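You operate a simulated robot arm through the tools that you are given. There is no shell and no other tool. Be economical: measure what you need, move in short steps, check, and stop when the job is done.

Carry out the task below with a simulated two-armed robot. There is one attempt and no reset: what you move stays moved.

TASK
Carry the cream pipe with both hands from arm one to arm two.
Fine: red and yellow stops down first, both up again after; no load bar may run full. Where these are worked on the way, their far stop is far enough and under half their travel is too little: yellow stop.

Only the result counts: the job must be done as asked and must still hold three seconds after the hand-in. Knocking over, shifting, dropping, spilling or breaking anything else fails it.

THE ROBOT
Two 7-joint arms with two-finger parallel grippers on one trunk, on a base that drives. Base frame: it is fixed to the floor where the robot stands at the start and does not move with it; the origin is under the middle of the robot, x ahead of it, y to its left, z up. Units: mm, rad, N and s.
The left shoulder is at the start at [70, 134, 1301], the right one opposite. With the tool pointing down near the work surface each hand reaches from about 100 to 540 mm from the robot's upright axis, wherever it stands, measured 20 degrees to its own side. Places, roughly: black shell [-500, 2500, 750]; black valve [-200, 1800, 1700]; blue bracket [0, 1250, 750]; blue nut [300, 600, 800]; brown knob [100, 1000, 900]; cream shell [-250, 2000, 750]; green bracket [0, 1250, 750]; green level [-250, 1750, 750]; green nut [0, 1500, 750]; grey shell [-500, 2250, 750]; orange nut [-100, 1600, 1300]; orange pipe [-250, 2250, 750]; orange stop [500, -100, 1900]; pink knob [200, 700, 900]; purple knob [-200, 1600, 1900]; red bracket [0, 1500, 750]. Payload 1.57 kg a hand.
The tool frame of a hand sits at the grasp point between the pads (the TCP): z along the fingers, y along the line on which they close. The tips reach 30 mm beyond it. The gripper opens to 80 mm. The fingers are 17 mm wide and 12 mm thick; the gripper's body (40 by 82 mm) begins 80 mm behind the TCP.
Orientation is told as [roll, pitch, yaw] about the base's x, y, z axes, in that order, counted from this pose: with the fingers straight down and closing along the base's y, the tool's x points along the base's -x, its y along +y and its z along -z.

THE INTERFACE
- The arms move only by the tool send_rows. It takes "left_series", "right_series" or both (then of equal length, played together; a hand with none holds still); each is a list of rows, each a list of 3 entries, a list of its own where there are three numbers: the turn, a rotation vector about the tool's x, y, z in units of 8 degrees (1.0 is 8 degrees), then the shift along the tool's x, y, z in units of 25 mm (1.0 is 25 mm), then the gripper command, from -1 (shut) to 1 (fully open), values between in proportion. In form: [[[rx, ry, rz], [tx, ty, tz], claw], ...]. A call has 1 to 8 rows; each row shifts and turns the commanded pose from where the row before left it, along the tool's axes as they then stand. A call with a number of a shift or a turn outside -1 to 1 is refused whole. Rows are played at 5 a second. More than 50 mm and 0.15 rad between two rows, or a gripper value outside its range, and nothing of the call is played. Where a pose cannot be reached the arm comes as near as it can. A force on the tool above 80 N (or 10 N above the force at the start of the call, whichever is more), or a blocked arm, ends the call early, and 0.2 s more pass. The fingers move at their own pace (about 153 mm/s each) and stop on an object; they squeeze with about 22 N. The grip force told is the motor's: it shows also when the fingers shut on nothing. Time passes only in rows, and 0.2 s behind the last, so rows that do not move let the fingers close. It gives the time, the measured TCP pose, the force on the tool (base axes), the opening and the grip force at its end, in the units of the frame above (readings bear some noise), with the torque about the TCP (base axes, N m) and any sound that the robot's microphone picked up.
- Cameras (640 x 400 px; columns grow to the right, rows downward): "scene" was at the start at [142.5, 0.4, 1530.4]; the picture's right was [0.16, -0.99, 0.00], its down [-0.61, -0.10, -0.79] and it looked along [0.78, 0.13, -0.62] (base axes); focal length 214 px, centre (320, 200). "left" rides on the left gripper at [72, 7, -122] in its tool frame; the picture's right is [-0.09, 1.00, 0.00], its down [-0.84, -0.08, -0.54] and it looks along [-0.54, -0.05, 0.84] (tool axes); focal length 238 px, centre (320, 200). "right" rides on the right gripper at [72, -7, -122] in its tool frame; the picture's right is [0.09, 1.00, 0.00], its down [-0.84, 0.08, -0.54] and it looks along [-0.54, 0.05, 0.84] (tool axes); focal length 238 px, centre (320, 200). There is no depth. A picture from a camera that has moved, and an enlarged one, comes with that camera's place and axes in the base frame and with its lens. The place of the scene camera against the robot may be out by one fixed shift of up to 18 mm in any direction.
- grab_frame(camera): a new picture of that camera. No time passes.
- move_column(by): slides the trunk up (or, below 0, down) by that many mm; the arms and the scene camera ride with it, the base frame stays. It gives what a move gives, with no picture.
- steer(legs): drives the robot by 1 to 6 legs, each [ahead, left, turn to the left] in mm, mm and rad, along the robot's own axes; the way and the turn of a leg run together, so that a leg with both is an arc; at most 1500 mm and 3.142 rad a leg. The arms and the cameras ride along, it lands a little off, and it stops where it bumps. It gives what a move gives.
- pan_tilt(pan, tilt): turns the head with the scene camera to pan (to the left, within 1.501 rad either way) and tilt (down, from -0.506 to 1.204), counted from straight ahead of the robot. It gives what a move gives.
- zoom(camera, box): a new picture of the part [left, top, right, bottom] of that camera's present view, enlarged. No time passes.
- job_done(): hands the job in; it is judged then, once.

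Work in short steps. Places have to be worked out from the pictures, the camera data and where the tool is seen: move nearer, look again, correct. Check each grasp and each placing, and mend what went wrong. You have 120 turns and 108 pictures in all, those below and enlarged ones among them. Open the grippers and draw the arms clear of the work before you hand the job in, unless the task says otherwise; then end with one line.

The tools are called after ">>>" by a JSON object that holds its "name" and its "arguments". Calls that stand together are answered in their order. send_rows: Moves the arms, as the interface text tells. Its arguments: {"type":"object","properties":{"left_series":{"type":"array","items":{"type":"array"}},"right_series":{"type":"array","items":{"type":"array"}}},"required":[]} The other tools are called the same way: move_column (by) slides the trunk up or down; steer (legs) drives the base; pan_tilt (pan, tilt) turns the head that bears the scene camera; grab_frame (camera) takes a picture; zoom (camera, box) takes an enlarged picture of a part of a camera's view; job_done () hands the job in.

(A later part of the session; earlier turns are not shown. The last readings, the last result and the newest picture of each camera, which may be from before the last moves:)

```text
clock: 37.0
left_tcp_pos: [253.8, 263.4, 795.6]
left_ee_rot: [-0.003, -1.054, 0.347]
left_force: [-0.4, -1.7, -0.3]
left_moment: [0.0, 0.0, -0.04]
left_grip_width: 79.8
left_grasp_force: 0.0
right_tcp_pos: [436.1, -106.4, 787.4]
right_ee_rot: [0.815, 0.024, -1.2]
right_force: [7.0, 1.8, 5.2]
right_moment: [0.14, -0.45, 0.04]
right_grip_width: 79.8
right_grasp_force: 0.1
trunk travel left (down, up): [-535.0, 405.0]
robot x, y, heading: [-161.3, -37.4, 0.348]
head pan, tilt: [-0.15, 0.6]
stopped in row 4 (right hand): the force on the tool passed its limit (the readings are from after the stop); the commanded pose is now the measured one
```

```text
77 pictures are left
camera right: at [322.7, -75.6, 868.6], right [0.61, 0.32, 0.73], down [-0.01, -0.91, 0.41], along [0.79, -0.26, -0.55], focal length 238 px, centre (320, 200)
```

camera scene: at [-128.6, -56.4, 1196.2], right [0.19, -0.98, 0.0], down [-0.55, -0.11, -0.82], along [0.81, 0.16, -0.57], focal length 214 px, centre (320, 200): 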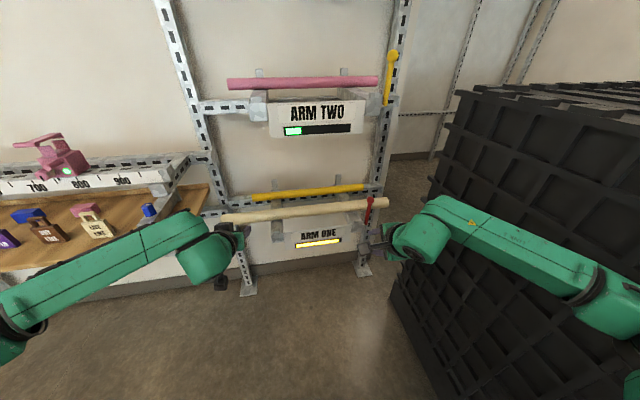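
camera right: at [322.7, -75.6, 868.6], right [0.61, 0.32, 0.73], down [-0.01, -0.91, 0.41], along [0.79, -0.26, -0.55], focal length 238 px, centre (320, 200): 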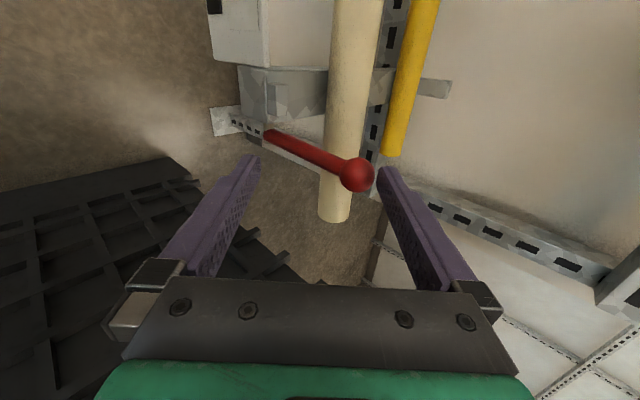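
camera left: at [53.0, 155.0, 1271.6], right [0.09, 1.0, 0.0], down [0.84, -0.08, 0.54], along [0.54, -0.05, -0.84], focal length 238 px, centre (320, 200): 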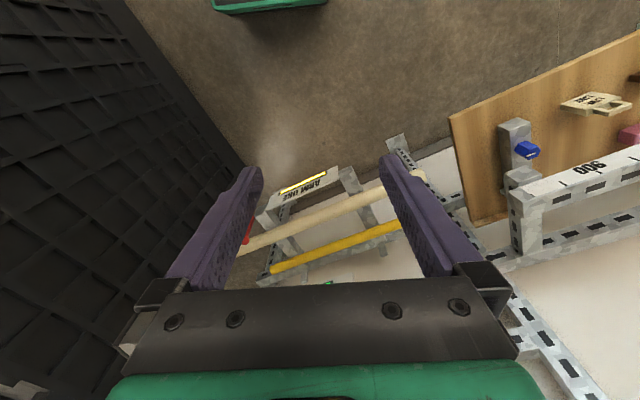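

The lever did not budge at over 80 N toward the robot, so it must turn or slide some other way. I look closely at its foot.

>>> {"name": "zoom", "arguments": {"camera": "right", "box": [190, 40, 420, 240]}}

>>> {"name": "pan_tilt", "arguments": {"pan": -0.3, "tilt": 0.5}}

>>> {"name": "zoom", "arguments": {"camera": "scene", "box": [200, 20, 360, 260]}}

```text
2.00 times, centred on (305, 140) of right
camera zoom: at [322.7, -75.6, 868.6], right [0.61, 0.32, 0.73], down [-0.01, -0.91, 0.41], along [0.79, -0.26, -0.55], focal length 477 px, centre (350, 320)
```

zoom: 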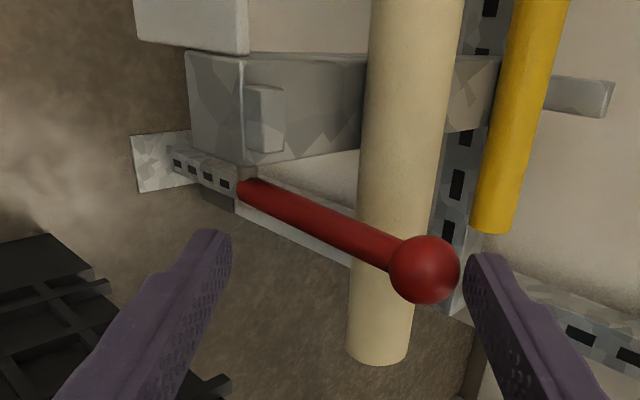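

```text
clock: 37.7
left_tcp_pos: [253.0, 264.5, 795.5]
left_ee_rot: [-0.004, -1.055, 0.349]
left_force: [0.2, -0.3, -0.5]
left_moment: [-0.02, -0.02, -0.01]
left_grip_width: 79.9
left_grasp_force: 0.1
right_tcp_pos: [435.2, -105.2, 787.9]
right_ee_rot: [0.813, 0.022, -1.201]
right_force: [7.2, 1.6, 9.3]
right_moment: [0.05, -0.41, -0.04]
right_grip_width: 79.9
right_grasp_force: 0.1
trunk travel left (down, up): [-535.0, 405.0]
robot x, y, heading: [-161.6, -39.3, 0.346]
head pan, tilt: [-0.3, 0.499]
```

```text
1.67 times, centred on (280, 140) of scene
camera zoom: at [-16.2, -29.2, 1205.4], right [0.05, -1.0, 0.0], down [-0.48, -0.02, -0.88], along [0.88, 0.04, -0.48], focal length 358 px, centre (387, 300)
```

zoom: 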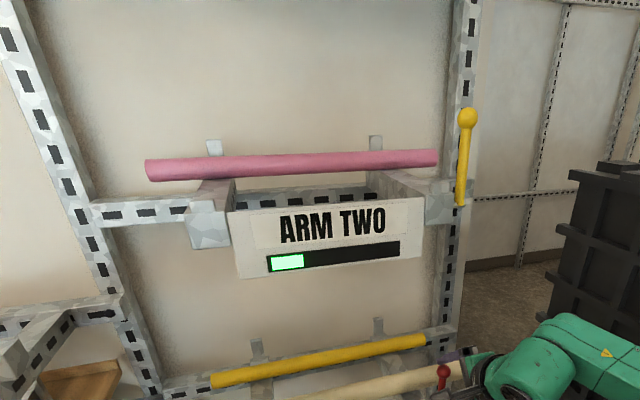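

The rod's foot sits on a short stub beside the prong, with a small raised tab on the prong top by it. I zoom on the yellow one for a clearer notion of how these work.

>>> {"name": "zoom", "arguments": {"camera": "scene", "box": [270, 60, 340, 110]}}

>>> {"name": "zoom", "arguments": {"camera": "scene", "box": [240, 200, 360, 270]}}

```text
8.00 times, centred on (305, 85) of scene
camera zoom: at [-16.2, -29.2, 1205.4], right [0.05, -1.0, 0.0], down [-0.48, -0.02, -0.88], along [0.88, 0.04, -0.48], focal length 1716 px, centre (440, 1120)
```

zoom: 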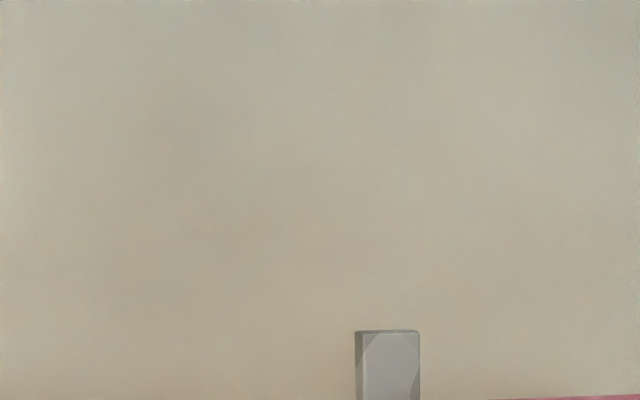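

```text
5.33 times, centred on (300, 235) of scene
camera zoom: at [-16.2, -29.2, 1205.4], right [0.05, -1.0, 0.0], down [-0.48, -0.02, -0.88], along [0.88, 0.04, -0.48], focal length 1144 px, centre (427, 13)
```

zoom: 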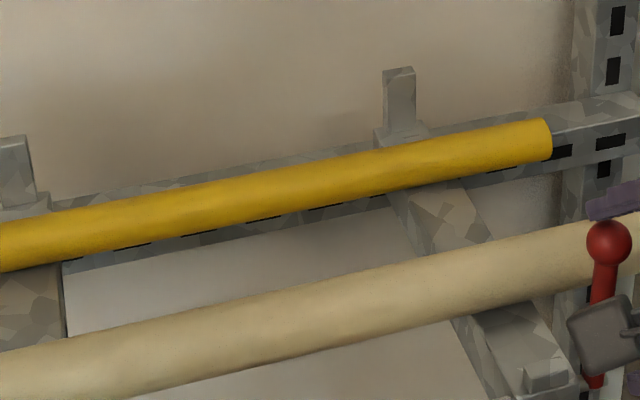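

I zoom on the yellow lever properly this time.

>>> {"name": "zoom", "arguments": {"camera": "scene", "box": [310, 75, 400, 155]}}

```text
5.00 times, centred on (355, 115) of scene
camera zoom: at [-16.2, -29.2, 1205.4], right [0.05, -1.0, 0.0], down [-0.48, -0.02, -0.88], along [0.88, 0.04, -0.48], focal length 1072 px, centre (145, 625)
```

zoom: 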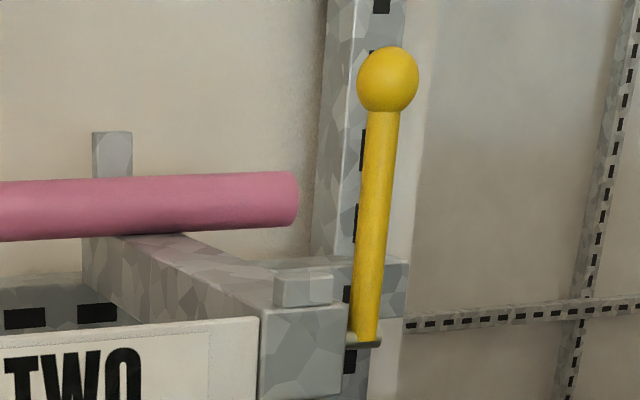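

Its base is a lateral pin, so it should swing fore and aft; perhaps inward. I centre the fingers on the ball, close on it, and try a gentle 10 mm push inward, watching force.

>>> {"name": "send_rows", "arguments": {"right_series": [[[0.35, 0, 0], [0, 0.5, 0], 1], [[0, 0, 0], [0, 0.5, 0.1], 1], [[0, 0, 0], [0, 0, 0.2], -1], [[0, 0, 0], [0, 0, 0], -1], [[0, 0, 0], [0, 0, 0], -1]]}}

>>> {"name": "send_rows", "arguments": {"right_series": [[[0, 0, 0], [0, 0.144, 0.138], -1], [[0, 0, 0], [0, 0.144, 0.138], -1]]}}

>>> {"name": "grab_frame", "arguments": {"camera": "right"}}

```text
clock: 38.9
left_tcp_pos: [253.0, 265.4, 795.1]
left_ee_rot: [-0.006, -1.051, 0.35]
left_force: [0.2, 0.6, -0.2]
left_moment: [-0.02, -0.01, 0.0]
left_grip_width: 79.9
left_grasp_force: 0.1
right_tcp_pos: [457.2, -95.8, 803.9]
right_ee_rot: [0.775, 0.022, -1.2]
right_force: [20.9, 4.7, 25.6]
right_moment: [-0.23, -0.87, -0.11]
right_grip_width: 24.6
right_grasp_force: 36.1
trunk travel left (down, up): [-535.0, 405.0]
robot x, y, heading: [-160.9, -33.3, 0.35]
head pan, tilt: [-0.3, 0.499]
```

```text
clock: 39.5
left_tcp_pos: [246.7, 262.7, 799.0]
left_ee_rot: [-0.007, -1.064, 0.35]
left_force: [-0.3, 0.5, 0.1]
left_moment: [-0.03, -0.02, 0.0]
left_grip_width: 79.9
left_grasp_force: 0.1
right_tcp_pos: [458.5, -96.2, 803.8]
right_ee_rot: [0.77, 0.025, -1.2]
right_force: [-19.7, -12.3, 30.6]
right_moment: [-0.41, -0.16, -0.25]
right_grip_width: 25.1
right_grasp_force: 36.9
trunk travel left (down, up): [-535.0, 405.0]
robot x, y, heading: [-158.7, -40.0, 0.346]
head pan, tilt: [-0.3, 0.499]
```

```text
71 pictures are left
camera right: at [348.6, -64.2, 889.0], right [0.64, 0.33, 0.69], down [0.01, -0.91, 0.42], along [0.77, -0.27, -0.58], focal length 238 px, centre (320, 200)
```

right: 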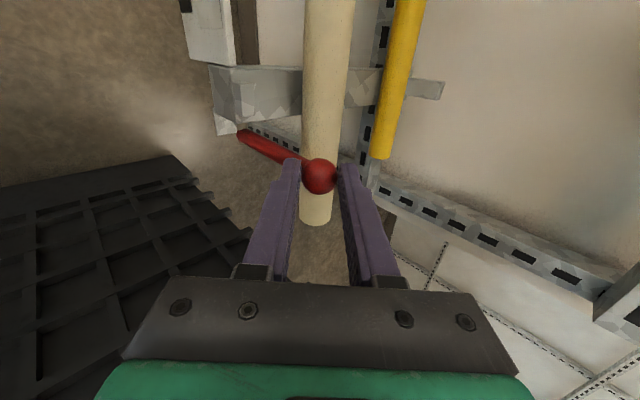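

It holds stiff fore and aft at about 20 N. I test sideways with the ball still held: first 10 mm to the right.

>>> {"name": "send_rows", "arguments": {"right_series": [[[0, 0, 0], [-0.2, -0.1, -0.1], -1], [[0, 0, 0], [-0.2, 0, 0], -1]]}}

>>> {"name": "send_rows", "arguments": {"right_series": [[[0, 0, 0], [-0.2, 0, 0], -1], [[0, 0, 0], [-0.2, 0, 0], -1]]}}

>>> {"name": "grab_frame", "arguments": {"camera": "right"}}

```text
clock: 40.1
left_tcp_pos: [248.3, 264.8, 798.1]
left_ee_rot: [-0.012, -1.059, 0.357]
left_force: [1.1, 0.3, 0.2]
left_moment: [0.0, 0.02, 0.03]
left_grip_width: 79.9
left_grasp_force: 0.0
right_tcp_pos: [461.0, -102.0, 803.4]
right_ee_rot: [0.77, 0.025, -1.196]
right_force: [-14.3, 3.6, 26.6]
right_moment: [0.98, 0.48, 0.58]
right_grip_width: 25.5
right_grasp_force: 36.6
trunk travel left (down, up): [-535.0, 405.0]
robot x, y, heading: [-163.4, -36.0, 0.348]
head pan, tilt: [-0.3, 0.499]
```

```text
clock: 40.7
left_tcp_pos: [248.8, 264.7, 796.8]
left_ee_rot: [-0.007, -1.06, 0.35]
left_force: [0.4, -0.4, -0.5]
left_moment: [0.0, 0.04, -0.01]
left_grip_width: 80.0
left_grasp_force: 0.1
right_tcp_pos: [466.0, -113.5, 802.7]
right_ee_rot: [0.768, 0.021, -1.201]
right_force: [-9.6, 1.8, 22.9]
right_moment: [0.92, 0.34, 0.56]
right_grip_width: 25.4
right_grasp_force: 37.4
trunk travel left (down, up): [-535.0, 405.0]
robot x, y, heading: [-159.4, -35.1, 0.346]
head pan, tilt: [-0.3, 0.499]
```

```text
70 pictures are left
camera right: at [355.8, -81.6, 886.9], right [0.64, 0.33, 0.69], down [0.01, -0.9, 0.43], along [0.77, -0.27, -0.58], focal length 238 px, centre (320, 200)
```

right: 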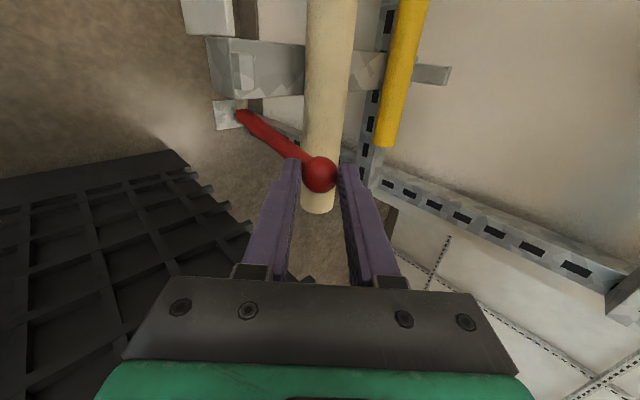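

The ball came along to the right: the lever swings sideways, outward. Before swinging it further I check the elbow's room to the machine.

>>> {"name": "pan_tilt", "arguments": {"pan": -0.9, "tilt": 0.7}}

>>> {"name": "grab_frame", "arguments": {"camera": "scene"}}

```text
clock: 41.7
left_tcp_pos: [249.6, 265.2, 797.7]
left_ee_rot: [-0.009, -1.056, 0.35]
left_force: [0.8, 0.1, -0.1]
left_moment: [0.02, 0.02, 0.0]
left_grip_width: 80.0
left_grasp_force: 0.0
right_tcp_pos: [465.0, -113.7, 802.2]
right_ee_rot: [0.767, 0.022, -1.2]
right_force: [-9.4, -1.3, 21.8]
right_moment: [0.51, 0.38, 0.3]
right_grip_width: 25.2
right_grasp_force: 36.6
trunk travel left (down, up): [-535.0, 405.0]
robot x, y, heading: [-161.9, -35.4, 0.347]
head pan, tilt: [-0.901, 0.7]
```

```text
69 pictures are left
camera scene: at [-40.3, -78.7, 1188.3], right [-0.52, -0.85, 0.0], down [-0.54, 0.34, -0.77], along [0.66, -0.4, -0.64], focal length 214 px, centre (320, 200)
```

scene: 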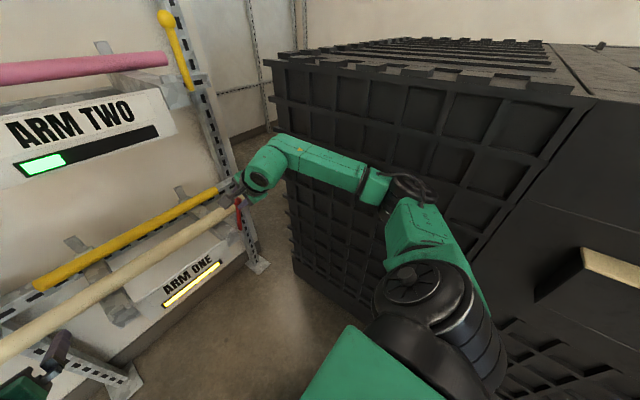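

There's roughly 100 mm between elbow and machine, which gets tight as the hand goes right. I let go, draw out along the tool, and move the base back 90 and left 90 before carrying on.

>>> {"name": "send_rows", "arguments": {"right_series": [[[0, 0, 0], [0, 0, 0], 0.6], [[0, 0, 0], [0, 0, 0], 0.6], [[0, 0, 0], [0, 0, -0.8], 0.6], [[0, 0, 0], [0, 0, -0.8], 0.6], [[0, 0, 0], [0, 0, -0.8], 0.6], [[0, 0, 0], [0, 0, -0.8], 0.6]]}}

>>> {"name": "steer", "arguments": {"legs": [[-90, 90, 0]]}}

>>> {"name": "send_rows", "arguments": {"right_series": [[[0, 0, 0], [-0.9, 0.5, 0.5], 0.6], [[0, 0, 0], [-0.9, 0.5, 0.5], 0.6], [[0, 0, 0], [-0.9, 0.5, 0.5], 0.6], [[0, 0, 0], [-0.9, 0.5, 0.5], 0.6]]}}

>>> {"name": "grab_frame", "arguments": {"camera": "scene"}}

>>> {"name": "grab_frame", "arguments": {"camera": "right"}}

```text
clock: 43.1
left_tcp_pos: [253.4, 263.0, 795.9]
left_ee_rot: [-0.002, -1.054, 0.348]
left_force: [-0.3, -1.4, -0.1]
left_moment: [-0.02, -0.03, -0.01]
left_grip_width: 80.0
left_grasp_force: 0.1
right_tcp_pos: [417.6, -135.3, 857.1]
right_ee_rot: [0.761, 0.022, -1.198]
right_force: [0.1, 0.6, -0.5]
right_moment: [-0.01, -0.02, 0.03]
right_grip_width: 64.1
right_grasp_force: 0.1
trunk travel left (down, up): [-535.0, 405.0]
robot x, y, heading: [-157.5, -38.6, 0.351]
head pan, tilt: [-0.901, 0.7]
```

```text
clock: 44.4
left_tcp_pos: [139.0, 320.3, 795.5]
left_ee_rot: [-0.004, -1.053, 0.351]
left_force: [-0.1, 0.6, 0.4]
left_moment: [-0.01, 0.02, -0.02]
left_grip_width: 80.2
left_grasp_force: 0.0
right_tcp_pos: [303.3, -77.9, 857.9]
right_ee_rot: [0.764, 0.023, -1.2]
right_force: [-0.7, -0.4, -0.3]
right_moment: [0.02, 0.0, -0.02]
right_grip_width: 64.0
right_grasp_force: 0.0
trunk travel left (down, up): [-535.0, 405.0]
robot x, y, heading: [-275.0, 19.3, 0.351]
head pan, tilt: [-0.901, 0.7]
```

```text
clock: 45.4
left_tcp_pos: [138.8, 320.6, 795.4]
left_ee_rot: [-0.003, -1.052, 0.347]
left_force: [-0.5, 0.8, -0.8]
left_moment: [-0.03, 0.0, -0.02]
left_grip_width: 79.8
left_grasp_force: 0.1
right_tcp_pos: [404.2, -138.1, 853.7]
right_ee_rot: [0.762, 0.023, -1.198]
right_force: [1.3, -0.6, 0.5]
right_moment: [0.0, 0.0, 0.02]
right_grip_width: 63.7
right_grasp_force: 0.1
trunk travel left (down, up): [-535.0, 405.0]
robot x, y, heading: [-274.6, 17.6, 0.348]
head pan, tilt: [-0.901, 0.7]
```

```text
68 pictures are left
camera scene: at [-147.7, -23.2, 1187.5], right [-0.52, -0.85, 0.0], down [-0.55, 0.34, -0.76], along [0.65, -0.4, -0.64], focal length 214 px, centre (320, 200)
```

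scene: 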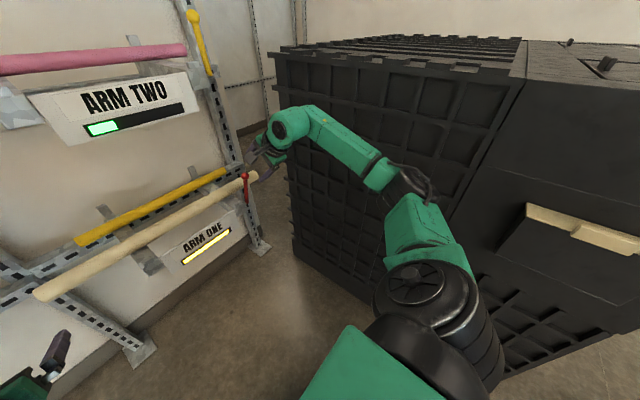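

```text
67 pictures are left
camera right: at [294.7, -105.6, 939.4], right [0.64, 0.33, 0.69], down [0.01, -0.9, 0.43], along [0.76, -0.27, -0.59], focal length 238 px, centre (320, 200)
```

right: 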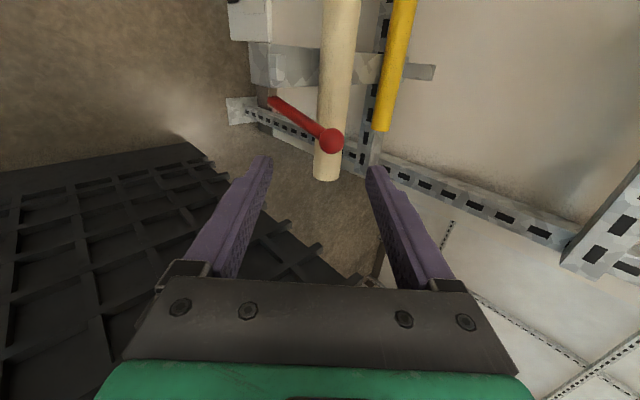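

The lever stayed where I left it (about 20 mm over), and the elbow now has some 200 mm to spare. I go in to take the ball near the finger tips.

>>> {"name": "send_rows", "arguments": {"right_series": [[[0, 0, 0], [0, 0.25, 0.8], 0.6], [[0, 0, 0], [0, 0, 0.8], 0.6], [[0, 0, 0], [0, 0, 0.8], 0.6], [[0, 0, 0], [0, 0, 0.8], 0.6], [[0, 0, 0], [0, 0, 0], -1], [[0, 0, 0], [0, 0, 0], -1], [[0, 0, 0], [0, 0, 0], -1]]}}

>>> {"name": "grab_frame", "arguments": {"camera": "right"}}

```text
clock: 47.0
left_tcp_pos: [140.2, 322.1, 794.9]
left_ee_rot: [-0.007, -1.05, 0.352]
left_force: [0.3, -0.8, 0.4]
left_moment: [0.02, 0.0, 0.04]
left_grip_width: 80.1
left_grasp_force: 0.0
right_tcp_pos: [461.8, -112.1, 803.7]
right_ee_rot: [0.775, 0.023, -1.198]
right_force: [28.7, 3.6, 20.8]
right_moment: [-0.08, -0.98, -0.05]
right_grip_width: 24.9
right_grasp_force: 36.3
trunk travel left (down, up): [-535.0, 405.0]
robot x, y, heading: [-273.7, 16.4, 0.352]
head pan, tilt: [-0.901, 0.7]
```

```text
66 pictures are left
camera right: at [352.2, -80.8, 888.5], right [0.64, 0.33, 0.7], down [0.01, -0.91, 0.42], along [0.77, -0.26, -0.58], focal length 238 px, centre (320, 200)
```

right: 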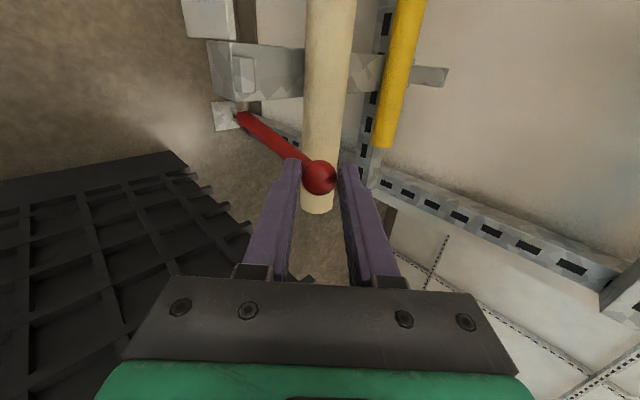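

Gripped again. I relieve the sideways strain by 5 mm and swing right-down along the arc by about 30°.

>>> {"name": "send_rows", "arguments": {"right_series": [[[0, 0, 0], [0, 0.2, 0], -1], [[0, 0, 0], [-0.48, -0.12, 0.125], -1], [[0, 0, 0], [-0.48, -0.12, 0.125], -1], [[0, 0, 0], [-0.42, -0.2, 0.2], -1], [[0, 0, 0], [-0.42, -0.2, 0.2], -1]]}}

>>> {"name": "grab_frame", "arguments": {"camera": "right"}}

```text
clock: 48.2
left_tcp_pos: [139.1, 320.5, 795.0]
left_ee_rot: [-0.005, -1.052, 0.35]
left_force: [0.2, 0.8, 0.3]
left_moment: [0.0, -0.02, -0.01]
left_grip_width: 80.2
left_grasp_force: 0.0
right_tcp_pos: [479.8, -154.6, 783.8]
right_ee_rot: [0.772, 0.024, -1.202]
right_force: [24.1, 2.9, 18.6]
right_moment: [0.83, -0.59, 0.58]
right_grip_width: 25.1
right_grasp_force: 36.4
trunk travel left (down, up): [-535.0, 405.0]
robot x, y, heading: [-274.7, 20.8, 0.355]
head pan, tilt: [-0.901, 0.7]
```

```text
65 pictures are left
camera right: at [369.6, -123.6, 868.0], right [0.64, 0.33, 0.7], down [0.0, -0.91, 0.42], along [0.77, -0.27, -0.58], focal length 238 px, centre (320, 200)
```

right: 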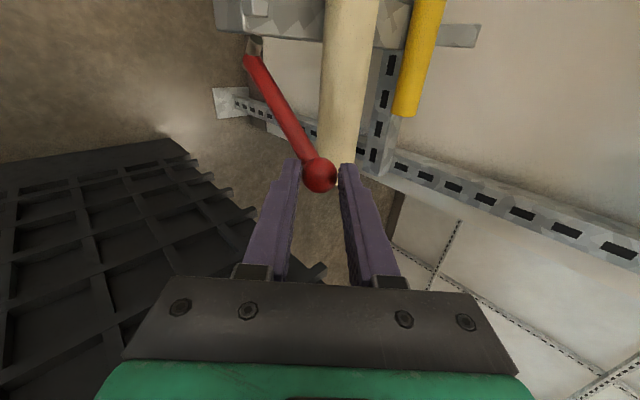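

The lever follows nicely, now about 40° over. I continue the arc another 30°, watching the finger tip near the pipe's end.

>>> {"name": "send_rows", "arguments": {"right_series": [[[0, 0, 0], [-0.33, -0.27, 0.22], -1], [[0, 0, 0], [-0.33, -0.27, 0.22], -1], [[0, 0, 0], [-0.22, -0.33, 0.3], -1], [[0, 0, 0], [-0.22, -0.33, 0.3], -1]]}}

>>> {"name": "grab_frame", "arguments": {"camera": "right"}}

```text
clock: 49.2
left_tcp_pos: [138.3, 319.3, 796.0]
left_ee_rot: [-0.004, -1.051, 0.347]
left_force: [0.3, -0.1, -0.1]
left_moment: [0.0, 0.02, 0.01]
left_grip_width: 79.8
left_grasp_force: 0.0
right_tcp_pos: [482.9, -179.7, 738.0]
right_ee_rot: [0.758, 0.024, -1.199]
right_force: [-0.8, 0.2, 0.4]
right_moment: [-0.02, 0.03, 0.0]
right_grip_width: 0.0
right_grasp_force: 22.0
trunk travel left (down, up): [-535.0, 405.0]
robot x, y, heading: [-272.1, 16.2, 0.349]
head pan, tilt: [-0.901, 0.7]
```

```text
64 pictures are left
camera right: at [373.8, -148.2, 823.3], right [0.65, 0.33, 0.69], down [0.01, -0.9, 0.43], along [0.76, -0.27, -0.59], focal length 238 px, centre (320, 200)
```

right: 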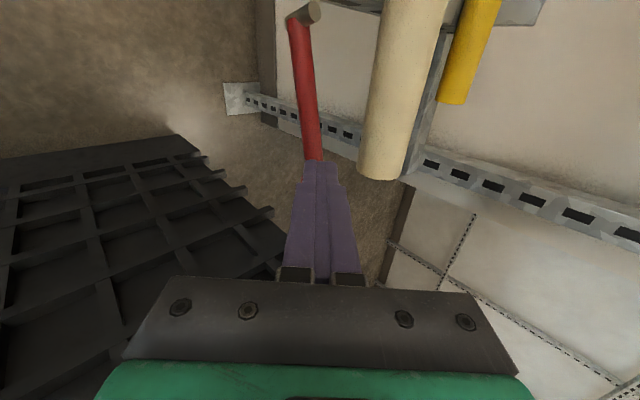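

The ball slipped out but the lever is well over. I lift the hand 60 mm to see where it stands.

>>> {"name": "send_rows", "arguments": {"right_series": [[[0, 0, 0], [0, 0.3, -0.7], -1], [[0, 0, 0], [0, 0.6, -0.7], -1], [[0, 0, 0], [0, 0.6, -0.7], -1], [[0, 0, 0], [0, 0.6, -0.7], -1]]}}

>>> {"name": "grab_frame", "arguments": {"camera": "right"}}

```text
clock: 50.2
left_tcp_pos: [139.6, 320.6, 795.0]
left_ee_rot: [-0.004, -1.055, 0.347]
left_force: [-0.1, -1.0, 0.4]
left_moment: [0.02, 0.01, -0.01]
left_grip_width: 79.9
left_grasp_force: 0.1
right_tcp_pos: [472.4, -185.9, 824.4]
right_ee_rot: [0.762, 0.025, -1.198]
right_force: [-0.3, -0.2, -0.6]
right_moment: [0.02, -0.01, 0.02]
right_grip_width: 0.0
right_grasp_force: 21.5
trunk travel left (down, up): [-535.0, 405.0]
robot x, y, heading: [-272.8, 22.8, 0.346]
head pan, tilt: [-0.901, 0.7]
```

```text
63 pictures are left
camera right: at [364.2, -154.4, 910.6], right [0.64, 0.33, 0.69], down [0.01, -0.9, 0.43], along [0.77, -0.27, -0.59], focal length 238 px, centre (320, 200)
```

right: 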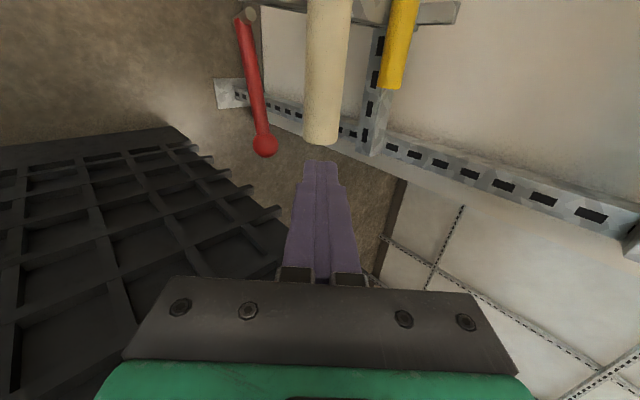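

The ball is now at about (504,-186,720), roughly 80° over. I come above it with closed fingers and press down to find its end stop.

>>> {"name": "send_rows", "arguments": {"right_series": [[[0, 0, 0], [-0.08, -0.31, 0.53], -1], [[0, 0, 0], [-0.08, -0.31, 0.53], -1], [[0, 0, 0], [-0.08, -0.31, 0.53], -1], [[0, 0, 0], [-0.08, -0.31, 0.53], -1]]}}

>>> {"name": "send_rows", "arguments": {"right_series": [[[0, 0, 0], [0, -0.21, 0.22], -1], [[0, 0, 0], [0, -0.21, 0.22], -1], [[0, 0, 0], [0, -0.21, 0.22], -1], [[0, 0, 0], [0, -0.21, 0.22], -1]]}}

>>> {"name": "grab_frame", "arguments": {"camera": "right"}}

```text
clock: 51.2
left_tcp_pos: [140.1, 320.0, 794.9]
left_ee_rot: [-0.005, -1.053, 0.347]
left_force: [-0.7, -0.7, 0.4]
left_moment: [-0.02, -0.01, 0.0]
left_grip_width: 79.9
left_grasp_force: 0.1
right_tcp_pos: [489.1, -188.8, 764.5]
right_ee_rot: [0.76, 0.023, -1.199]
right_force: [-0.1, 0.8, -0.8]
right_moment: [0.01, 0.0, -0.02]
right_grip_width: 0.0
right_grasp_force: 20.7
trunk travel left (down, up): [-535.0, 405.0]
robot x, y, heading: [-277.6, 17.0, 0.346]
head pan, tilt: [-0.901, 0.7]
```

```text
clock: 52.2
left_tcp_pos: [138.7, 320.0, 796.3]
left_ee_rot: [-0.005, -1.052, 0.347]
left_force: [0.3, -0.5, 0.2]
left_moment: [-0.02, -0.02, 0.01]
left_grip_width: 80.0
left_grasp_force: 0.1
right_tcp_pos: [489.4, -187.3, 735.1]
right_ee_rot: [0.761, 0.025, -1.202]
right_force: [-0.4, -0.9, -0.7]
right_moment: [-0.02, 0.05, 0.03]
right_grip_width: 0.0
right_grasp_force: 21.5
trunk travel left (down, up): [-535.0, 405.0]
robot x, y, heading: [-273.4, 18.8, 0.346]
head pan, tilt: [-0.901, 0.7]
```

```text
62 pictures are left
camera right: at [380.3, -155.4, 820.8], right [0.64, 0.33, 0.69], down [0.01, -0.9, 0.43], along [0.76, -0.27, -0.59], focal length 238 px, centre (320, 200)
```

right: 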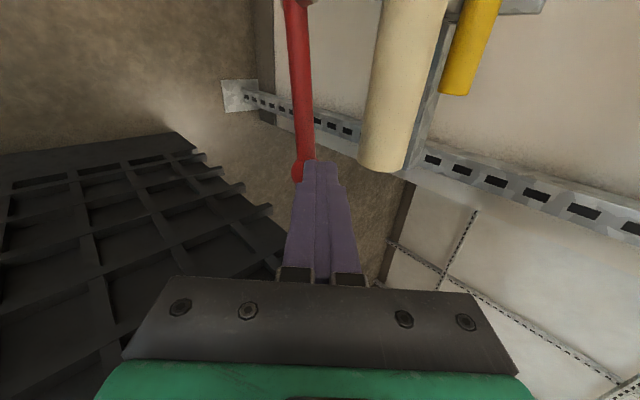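

No contact yet; the ball lies a little below and beyond the tips. I press on down in small steps until it touches.

>>> {"name": "send_rows", "arguments": {"right_series": [[[0, 0, 0], [0, -0.14, 0.144], -1], [[0, 0, 0], [0, -0.14, 0.144], -1], [[0, 0, 0], [0, -0.14, 0.144], -1], [[0, 0, 0], [0, -0.14, 0.144], -1]]}}

>>> {"name": "grab_frame", "arguments": {"camera": "right"}}

>>> {"name": "grab_frame", "arguments": {"camera": "scene"}}

```text
clock: 53.2
left_tcp_pos: [138.9, 320.0, 795.2]
left_ee_rot: [-0.003, -1.054, 0.347]
left_force: [-0.2, -0.3, 0.8]
left_moment: [0.01, 0.01, 0.03]
left_grip_width: 79.8
left_grasp_force: 0.0
right_tcp_pos: [490.1, -186.0, 716.0]
right_ee_rot: [0.763, 0.024, -1.201]
right_force: [-1.1, 0.0, 1.1]
right_moment: [-0.02, 0.01, 0.02]
right_grip_width: 0.0
right_grasp_force: 21.5
trunk travel left (down, up): [-535.0, 405.0]
robot x, y, heading: [-278.5, 17.5, 0.354]
head pan, tilt: [-0.901, 0.7]
```

```text
61 pictures are left
camera right: at [380.4, -154.5, 802.2], right [0.64, 0.33, 0.69], down [0.01, -0.91, 0.43], along [0.77, -0.27, -0.59], focal length 238 px, centre (320, 200)
```

right: 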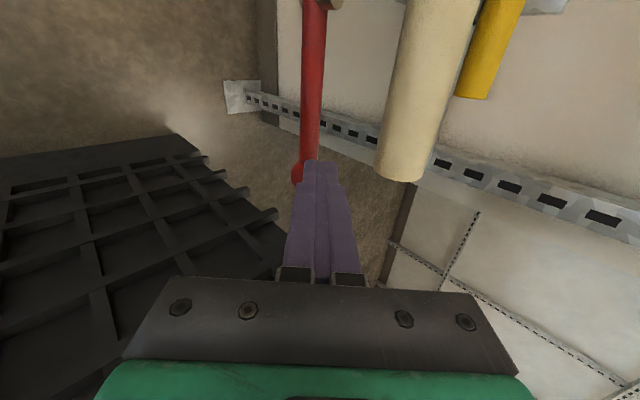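

```text
60 pictures are left
camera scene: at [-148.7, -23.2, 1187.6], right [-0.52, -0.85, 0.0], down [-0.55, 0.34, -0.77], along [0.65, -0.4, -0.64], focal length 214 px, centre (320, 200)
```

scene: 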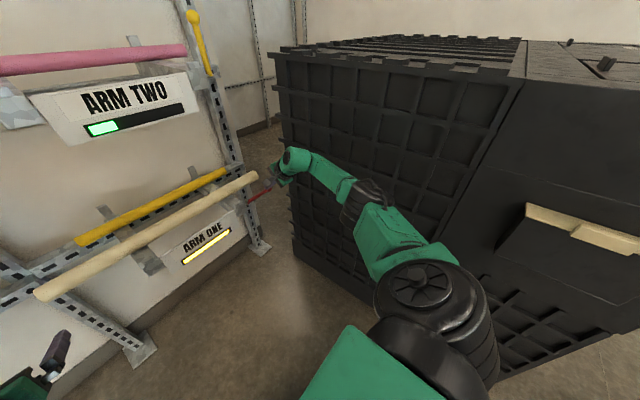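

The ball is moving down with the tips at almost no force, so the end stop is still ahead. I keep pressing down.

>>> {"name": "send_rows", "arguments": {"right_series": [[[0, 0, 0], [0, -0.17, 0.18], -1], [[0, 0, 0], [0, -0.17, 0.18], -1], [[0, 0, 0], [0, -0.17, 0.18], -1], [[0, 0, 0], [0, -0.17, 0.18], -1]]}}

>>> {"name": "zoom", "arguments": {"camera": "scene", "box": [200, 130, 340, 230]}}

```text
clock: 54.2
left_tcp_pos: [130.9, 322.4, 799.3]
left_ee_rot: [-0.018, -1.064, 0.359]
left_force: [-0.3, -1.4, 0.3]
left_moment: [-0.01, 0.0, 0.0]
left_grip_width: 80.0
left_grasp_force: 0.0
right_tcp_pos: [483.0, -180.4, 704.0]
right_ee_rot: [0.776, 0.022, -1.199]
right_force: [-21.3, 8.6, 36.3]
right_moment: [0.5, -0.34, 0.26]
right_grip_width: 0.0
right_grasp_force: 21.3
trunk travel left (down, up): [-535.0, 405.0]
robot x, y, heading: [-274.3, 19.0, 0.347]
head pan, tilt: [-0.901, 0.7]
```

```text
4.00 times, centred on (270, 180) of scene
camera zoom: at [-161.6, -19.4, 1189.4], right [-0.52, -0.85, 0.0], down [-0.54, 0.34, -0.77], along [0.66, -0.4, -0.63], focal length 858 px, centre (520, 280)
```

zoom: 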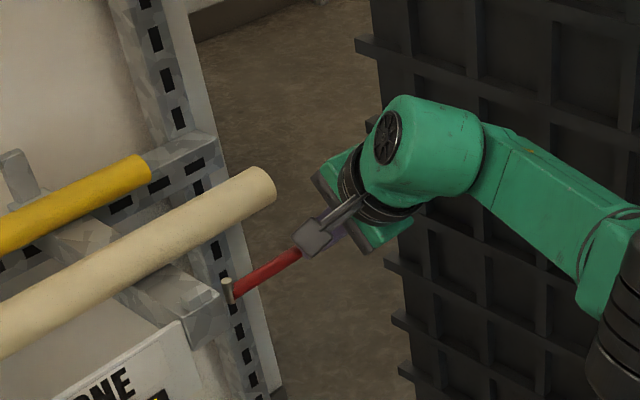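

36 N at about horizontal: the red lever is at its end stop. I back the hand away up and out, shift it left, then raise the trunk to the yellow lever's level.

>>> {"name": "send_rows", "arguments": {"right_series": [[[0, 0, 0], [0, 0.5, -0.5], -1], [[0, 0, 0], [0, 0.4, -0.9], -1], [[0, 0, 0], [0.3, -0.3, -0.9], 0.6], [[0, 0, 0], [0.5, -0.6, -0.6], 0.6], [[0, 0, 0], [0.5, -0.6, -0.6], 0.6], [[0, 0, 0], [0.5, -0.6, -0.6], 0.6], [[0, 0, 0], [0.8, 0, 0], 0.6]]}}

>>> {"name": "move_column", "arguments": {"by": 410}}

>>> {"name": "grab_frame", "arguments": {"camera": "right"}}

>>> {"name": "grab_frame", "arguments": {"camera": "scene"}}

```text
clock: 55.8
left_tcp_pos: [139.1, 321.2, 795.6]
left_ee_rot: [-0.005, -1.051, 0.347]
left_force: [-0.2, -0.3, -0.1]
left_moment: [0.0, 0.02, 0.02]
left_grip_width: 79.7
left_grasp_force: 0.1
right_tcp_pos: [379.5, -159.3, 747.1]
right_ee_rot: [0.761, 0.023, -1.2]
right_force: [-0.6, -0.3, -0.9]
right_moment: [-0.01, -0.04, 0.0]
right_grip_width: 63.8
right_grasp_force: 0.0
trunk travel left (down, up): [-535.0, 405.0]
robot x, y, heading: [-279.0, 17.4, 0.346]
head pan, tilt: [-0.901, 0.7]
```

```text
refused: 410 is not a number from -400 to 400
```

```text
58 pictures are left
camera right: at [271.6, -128.0, 832.1], right [0.64, 0.33, 0.69], down [0.01, -0.9, 0.43], along [0.76, -0.27, -0.59], focal length 238 px, centre (320, 200)
```

right: 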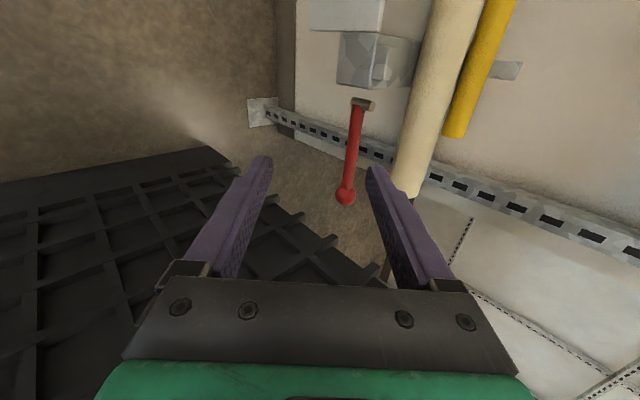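

```text
57 pictures are left
camera scene: at [-148.1, -22.6, 1187.5], right [-0.52, -0.85, 0.0], down [-0.55, 0.34, -0.76], along [0.65, -0.4, -0.64], focal length 214 px, centre (320, 200)
```

scene: 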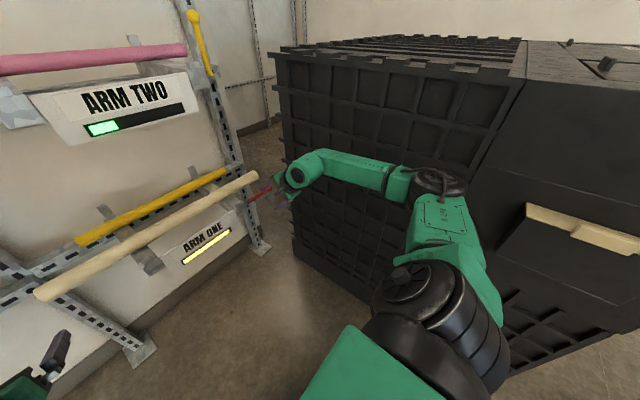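

The red lever lies flat to the side, and the tab beside it has gone down. The column takes at most 400 at a time, so I raise it by 400.

>>> {"name": "move_column", "arguments": {"by": 400}}

>>> {"name": "pan_tilt", "arguments": {"pan": -0.4, "tilt": 0.6}}

>>> {"name": "grab_frame", "arguments": {"camera": "right"}}

>>> {"name": "grab_frame", "arguments": {"camera": "scene"}}

```text
clock: 59.6
left_tcp_pos: [139.6, 320.8, 1194.5]
left_ee_rot: [-0.003, -1.051, 0.346]
left_force: [-0.2, -0.2, 0.6]
left_moment: [0.03, -0.04, 0.0]
left_grip_width: 79.7
left_grasp_force: 0.0
right_tcp_pos: [380.8, -160.8, 1146.8]
right_ee_rot: [0.762, 0.025, -1.201]
right_force: [-0.1, 0.5, -0.5]
right_moment: [-0.01, 0.02, 0.01]
right_grip_width: 64.0
right_grasp_force: 0.1
trunk travel left (down, up): [-935.0, 5.0]
robot x, y, heading: [-276.3, 22.3, 0.349]
head pan, tilt: [-0.901, 0.7]
```

```text
clock: 60.5
left_tcp_pos: [139.2, 320.0, 1195.3]
left_ee_rot: [-0.004, -1.053, 0.347]
left_force: [0.0, -0.1, -0.4]
left_moment: [-0.01, 0.0, -0.02]
left_grip_width: 80.1
left_grasp_force: 0.0
right_tcp_pos: [380.6, -160.3, 1146.5]
right_ee_rot: [0.762, 0.024, -1.2]
right_force: [-0.2, 0.3, -0.2]
right_moment: [-0.05, -0.01, 0.0]
right_grip_width: 63.9
right_grasp_force: 0.1
trunk travel left (down, up): [-935.0, 5.0]
robot x, y, heading: [-275.3, 15.9, 0.344]
head pan, tilt: [-0.4, 0.6]
```

```text
56 pictures are left
camera right: at [271.6, -128.4, 1232.3], right [0.64, 0.33, 0.69], down [0.01, -0.9, 0.43], along [0.77, -0.27, -0.59], focal length 238 px, centre (320, 200)
```

right: 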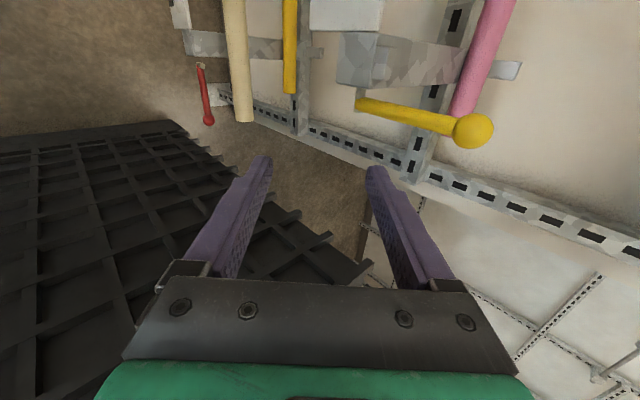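

```text
55 pictures are left
camera scene: at [-132.4, 16.7, 1596.2], right [-0.05, -1.0, 0.0], down [-0.56, 0.03, -0.82], along [0.82, -0.04, -0.57], focal length 214 px, centre (320, 200)
```

scene: 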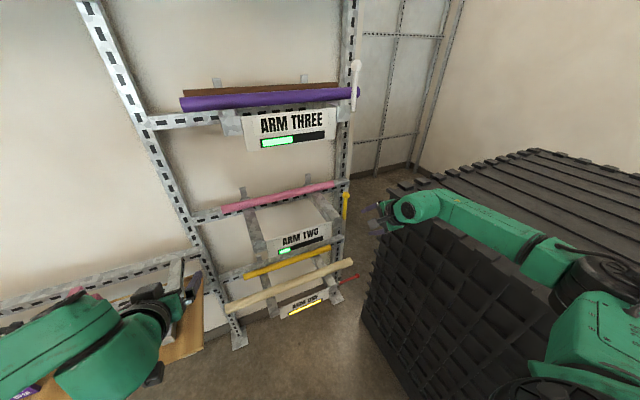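

The yellow ball is at about n=413, u=−245, z=1186 in rack terms, standing upright. With closed fingers I come to its left side, ready to push it over to the right.

>>> {"name": "send_rows", "arguments": {"right_series": [[[0, 0, 0], [0.8, 0.43, -0.45], -1], [[0, 0, 0], [0.8, 0.43, -0.45], -1], [[0, 0, 0], [0.8, 0.43, -0.45], -1], [[0, 0, 0], [0, 0.73, 0.7], -1], [[0, 0, 0], [0, 0.73, 0.7], -1], [[0, 0, 0], [0, 0.73, 0.7], -1], [[0, 0, 0], [0, 0.7, 0.67], -1]]}}

>>> {"name": "grab_frame", "arguments": {"camera": "right"}}

```text
clock: 62.1
left_tcp_pos: [140.6, 321.4, 1194.6]
left_ee_rot: [-0.004, -1.053, 0.349]
left_force: [0.8, 0.8, 0.4]
left_moment: [0.0, 0.02, 0.0]
left_grip_width: 80.0
left_grasp_force: 0.0
right_tcp_pos: [453.5, -66.9, 1193.0]
right_ee_rot: [0.761, 0.023, -1.198]
right_force: [-0.1, 0.0, 0.2]
right_moment: [-0.01, 0.0, 0.01]
right_grip_width: 0.0
right_grasp_force: 21.2
trunk travel left (down, up): [-935.0, 5.0]
robot x, y, heading: [-275.6, 19.5, 0.347]
head pan, tilt: [-0.4, 0.6]
```

```text
54 pictures are left
camera right: at [344.5, -35.6, 1278.3], right [0.64, 0.33, 0.69], down [0.01, -0.9, 0.43], along [0.76, -0.27, -0.59], focal length 238 px, centre (320, 200)
```

right: 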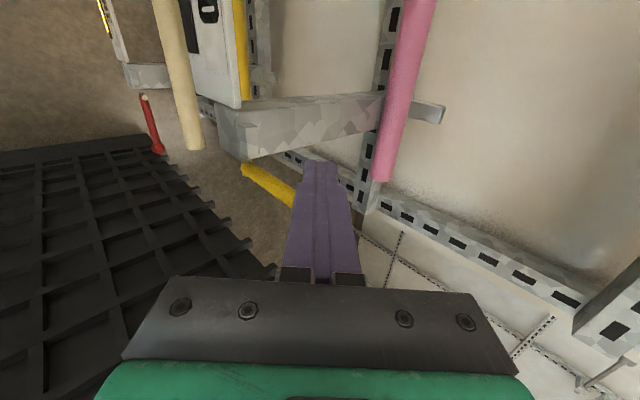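

The fingers are just left of the ball. I sweep right along the arc for about 45°.

>>> {"name": "send_rows", "arguments": {"right_series": [[[0, 0, 0], [-0.72, 0, 0], -1], [[0, 0, 0], [-0.72, 0, 0], -1], [[0, 0, 0], [-0.51, -0.06, 0.065], -1], [[0, 0, 0], [-0.51, -0.06, 0.065], -1], [[0, 0, 0], [-0.47, -0.15, 0.16], -1], [[0, 0, 0], [-0.47, -0.15, 0.16], -1]]}}

>>> {"name": "grab_frame", "arguments": {"camera": "right"}}

```text
clock: 63.5
left_tcp_pos: [139.7, 319.4, 1195.4]
left_ee_rot: [-0.005, -1.052, 0.347]
left_force: [0.0, 1.4, 0.9]
left_moment: [-0.01, -0.01, -0.01]
left_grip_width: 79.9
left_grasp_force: 0.1
right_tcp_pos: [483.2, -148.9, 1176.4]
right_ee_rot: [0.762, 0.024, -1.202]
right_force: [0.2, -0.1, -1.1]
right_moment: [0.02, 0.0, -0.01]
right_grip_width: 0.2
right_grasp_force: 20.9
trunk travel left (down, up): [-935.0, 5.0]
robot x, y, heading: [-274.1, 17.2, 0.349]
head pan, tilt: [-0.4, 0.6]
```

```text
53 pictures are left
camera right: at [374.0, -116.6, 1262.3], right [0.64, 0.33, 0.69], down [0.01, -0.91, 0.43], along [0.77, -0.27, -0.59], focal length 238 px, centre (320, 200)
```

right: 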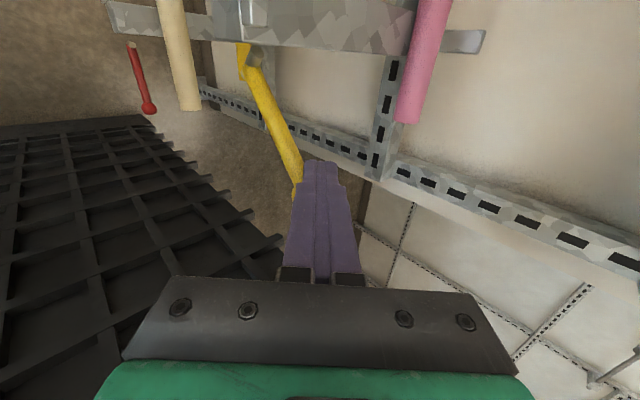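

The yellow lever follows. I go on down the rest of the arc.

>>> {"name": "send_rows", "arguments": {"right_series": [[[0, 0, 0], [-0.4, -0.23, 0.24], -1], [[0, 0, 0], [-0.4, -0.23, 0.24], -1], [[0, 0, 0], [-0.3, -0.29, 0.31], -1], [[0, 0, 0], [-0.3, -0.29, 0.31], -1], [[0, 0, 0], [-0.17, -0.33, 0.35], -1], [[0, 0, 0], [-0.12, -0.33, 0.35], -1]]}}

>>> {"name": "send_rows", "arguments": {"right_series": [[[0, 0, 0], [0, -0.17, 0.18], -1], [[0, 0, 0], [0, -0.17, 0.18], -1], [[0, 0, 0], [0, -0.17, 0.18], -1], [[0, 0, 0], [0, -0.17, 0.18], -1]]}}

>>> {"name": "grab_frame", "arguments": {"camera": "right"}}

```text
clock: 65.0
left_tcp_pos: [136.5, 323.6, 1195.1]
left_ee_rot: [-0.011, -1.054, 0.357]
left_force: [0.2, 0.1, -0.2]
left_moment: [0.01, 0.0, -0.02]
left_grip_width: 80.2
left_grasp_force: 0.2
right_tcp_pos: [498.5, -181.6, 1118.9]
right_ee_rot: [0.771, 0.021, -1.2]
right_force: [-2.8, 10.5, 10.4]
right_moment: [0.3, -0.04, 0.15]
right_grip_width: 0.1
right_grasp_force: 21.3
trunk travel left (down, up): [-935.0, 5.0]
robot x, y, heading: [-272.9, 20.2, 0.346]
head pan, tilt: [-0.4, 0.6]
```

```text
clock: 66.0
left_tcp_pos: [125.8, 325.3, 1199.8]
left_ee_rot: [-0.021, -1.064, 0.363]
left_force: [-0.2, 0.1, 1.3]
left_moment: [0.02, 0.02, 0.0]
left_grip_width: 80.1
left_grasp_force: 0.0
right_tcp_pos: [490.8, -178.9, 1114.2]
right_ee_rot: [0.802, 0.022, -1.201]
right_force: [9.8, 2.6, 47.3]
right_moment: [0.03, 0.52, -0.03]
right_grip_width: 0.0
right_grasp_force: 21.3
trunk travel left (down, up): [-935.0, 5.0]
robot x, y, heading: [-274.0, 20.4, 0.348]
head pan, tilt: [-0.4, 0.6]
```

```text
52 pictures are left
camera right: at [378.8, -147.2, 1195.1], right [0.62, 0.32, 0.72], down [-0.01, -0.91, 0.41], along [0.79, -0.26, -0.56], focal length 238 px, centre (320, 200)
```

right: 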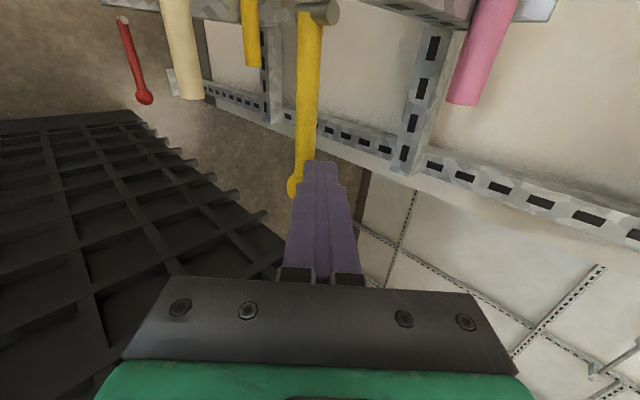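

47 N: the yellow lever is at its far stop too. I draw the right hand up and back, and turn the left hand into the mirrored grip pose (45° tilt, rolled 90°).

>>> {"name": "send_rows", "arguments": {"right_series": [[[0, 0, 0], [0, 0.5, -0.5], -1], [[0, 0, 0], [0, 0.3, -0.9], -1], [[0, 0, 0], [0, -0.3, -0.9], 1], [[0, 0, 0], [0, -0.6, -0.6], 1], [[0, 0, 0], [0, -0.6, -0.6], 1], [[0, 0, 0], [0, -0.6, -0.6], 1], [[0, 0, 0], [0, 0, 0], 1], [[0, 0, 0], [0, 0, 0], 1]], "left_series": [[[0, 1, 0], [0, 0, 0], 1], [[0, 1, 0], [0, 0, 0], 1], [[0, 0, -1], [0, 0, 0], 1], [[0, 0, -1], [0, 0, 0], 1], [[0, 0, -1], [0, 0, 0], 1], [[0, 0, -1], [0, 0, 0], 1], [[0, 0, -1], [0, 0, 0], 1], [[0, 0, -1], [0, 0, 0], 1]]}}

>>> {"name": "send_rows", "arguments": {"left_series": [[[0, 0, -1], [0, 0, 0], 1], [[0, 0, -1], [0, 0, 0], 1], [[0, 0, -1], [0, 0, 0], 1], [[0, 0, -1], [0, 0, 0], 1], [[0, 0, -1], [0, 0, 0], 1], [[0, 0, -0.25], [0, 0, 0], 1]]}}

>>> {"name": "pan_tilt", "arguments": {"pan": 0.0, "tilt": 0.6}}

>>> {"name": "grab_frame", "arguments": {"camera": "scene"}}

```text
clock: 67.8
left_tcp_pos: [140.7, 320.6, 1195.4]
left_ee_rot: [-0.63, -0.483, 1.345]
left_force: [0.2, 0.1, 0.1]
left_moment: [0.02, 0.02, 0.0]
left_grip_width: 80.1
left_grasp_force: 0.0
right_tcp_pos: [411.1, -219.7, 1138.6]
right_ee_rot: [0.762, 0.024, -1.199]
right_force: [0.1, -0.8, 0.5]
right_moment: [0.01, -0.04, -0.01]
right_grip_width: 79.8
right_grasp_force: 0.0
trunk travel left (down, up): [-935.0, 5.0]
robot x, y, heading: [-276.8, 20.6, 0.344]
head pan, tilt: [-0.4, 0.6]
```

```text
clock: 69.2
left_tcp_pos: [139.4, 319.6, 1195.6]
left_ee_rot: [-0.773, 0.003, 1.916]
left_force: [-0.6, 0.5, 0.2]
left_moment: [0.0, -0.03, -0.01]
left_grip_width: 79.7
left_grasp_force: 0.0
right_tcp_pos: [411.9, -219.5, 1140.5]
right_ee_rot: [0.761, 0.024, -1.199]
right_force: [0.0, -0.5, 0.3]
right_moment: [0.02, 0.01, -0.02]
right_grip_width: 80.1
right_grasp_force: 0.0
trunk travel left (down, up): [-935.0, 5.0]
robot x, y, heading: [-278.2, 21.0, 0.348]
head pan, tilt: [-0.4, 0.6]
```

```text
clock: 70.0
left_tcp_pos: [139.8, 321.4, 1195.2]
left_ee_rot: [-0.774, 0.001, 1.915]
left_force: [0.3, 0.3, -0.6]
left_moment: [0.01, 0.02, -0.01]
left_grip_width: 79.9
left_grasp_force: 0.0
right_tcp_pos: [410.7, -218.2, 1140.3]
right_ee_rot: [0.764, 0.024, -1.2]
right_force: [0.8, -0.5, -0.2]
right_moment: [-0.04, -0.01, -0.01]
right_grip_width: 79.6
right_grasp_force: 0.1
trunk travel left (down, up): [-935.0, 5.0]
robot x, y, heading: [-274.3, 15.7, 0.351]
head pan, tilt: [0.0, 0.6]
```

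```text
51 pictures are left
camera scene: at [-137.5, 51.4, 1596.2], right [0.34, -0.94, 0.0], down [-0.53, -0.19, -0.83], along [0.78, 0.28, -0.56], focal length 214 px, centre (320, 200)
```

scene: 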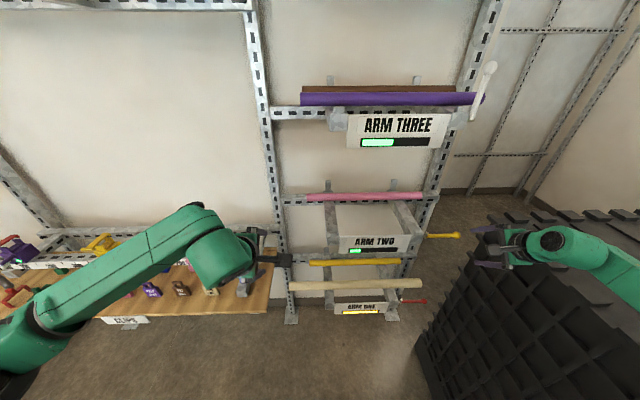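

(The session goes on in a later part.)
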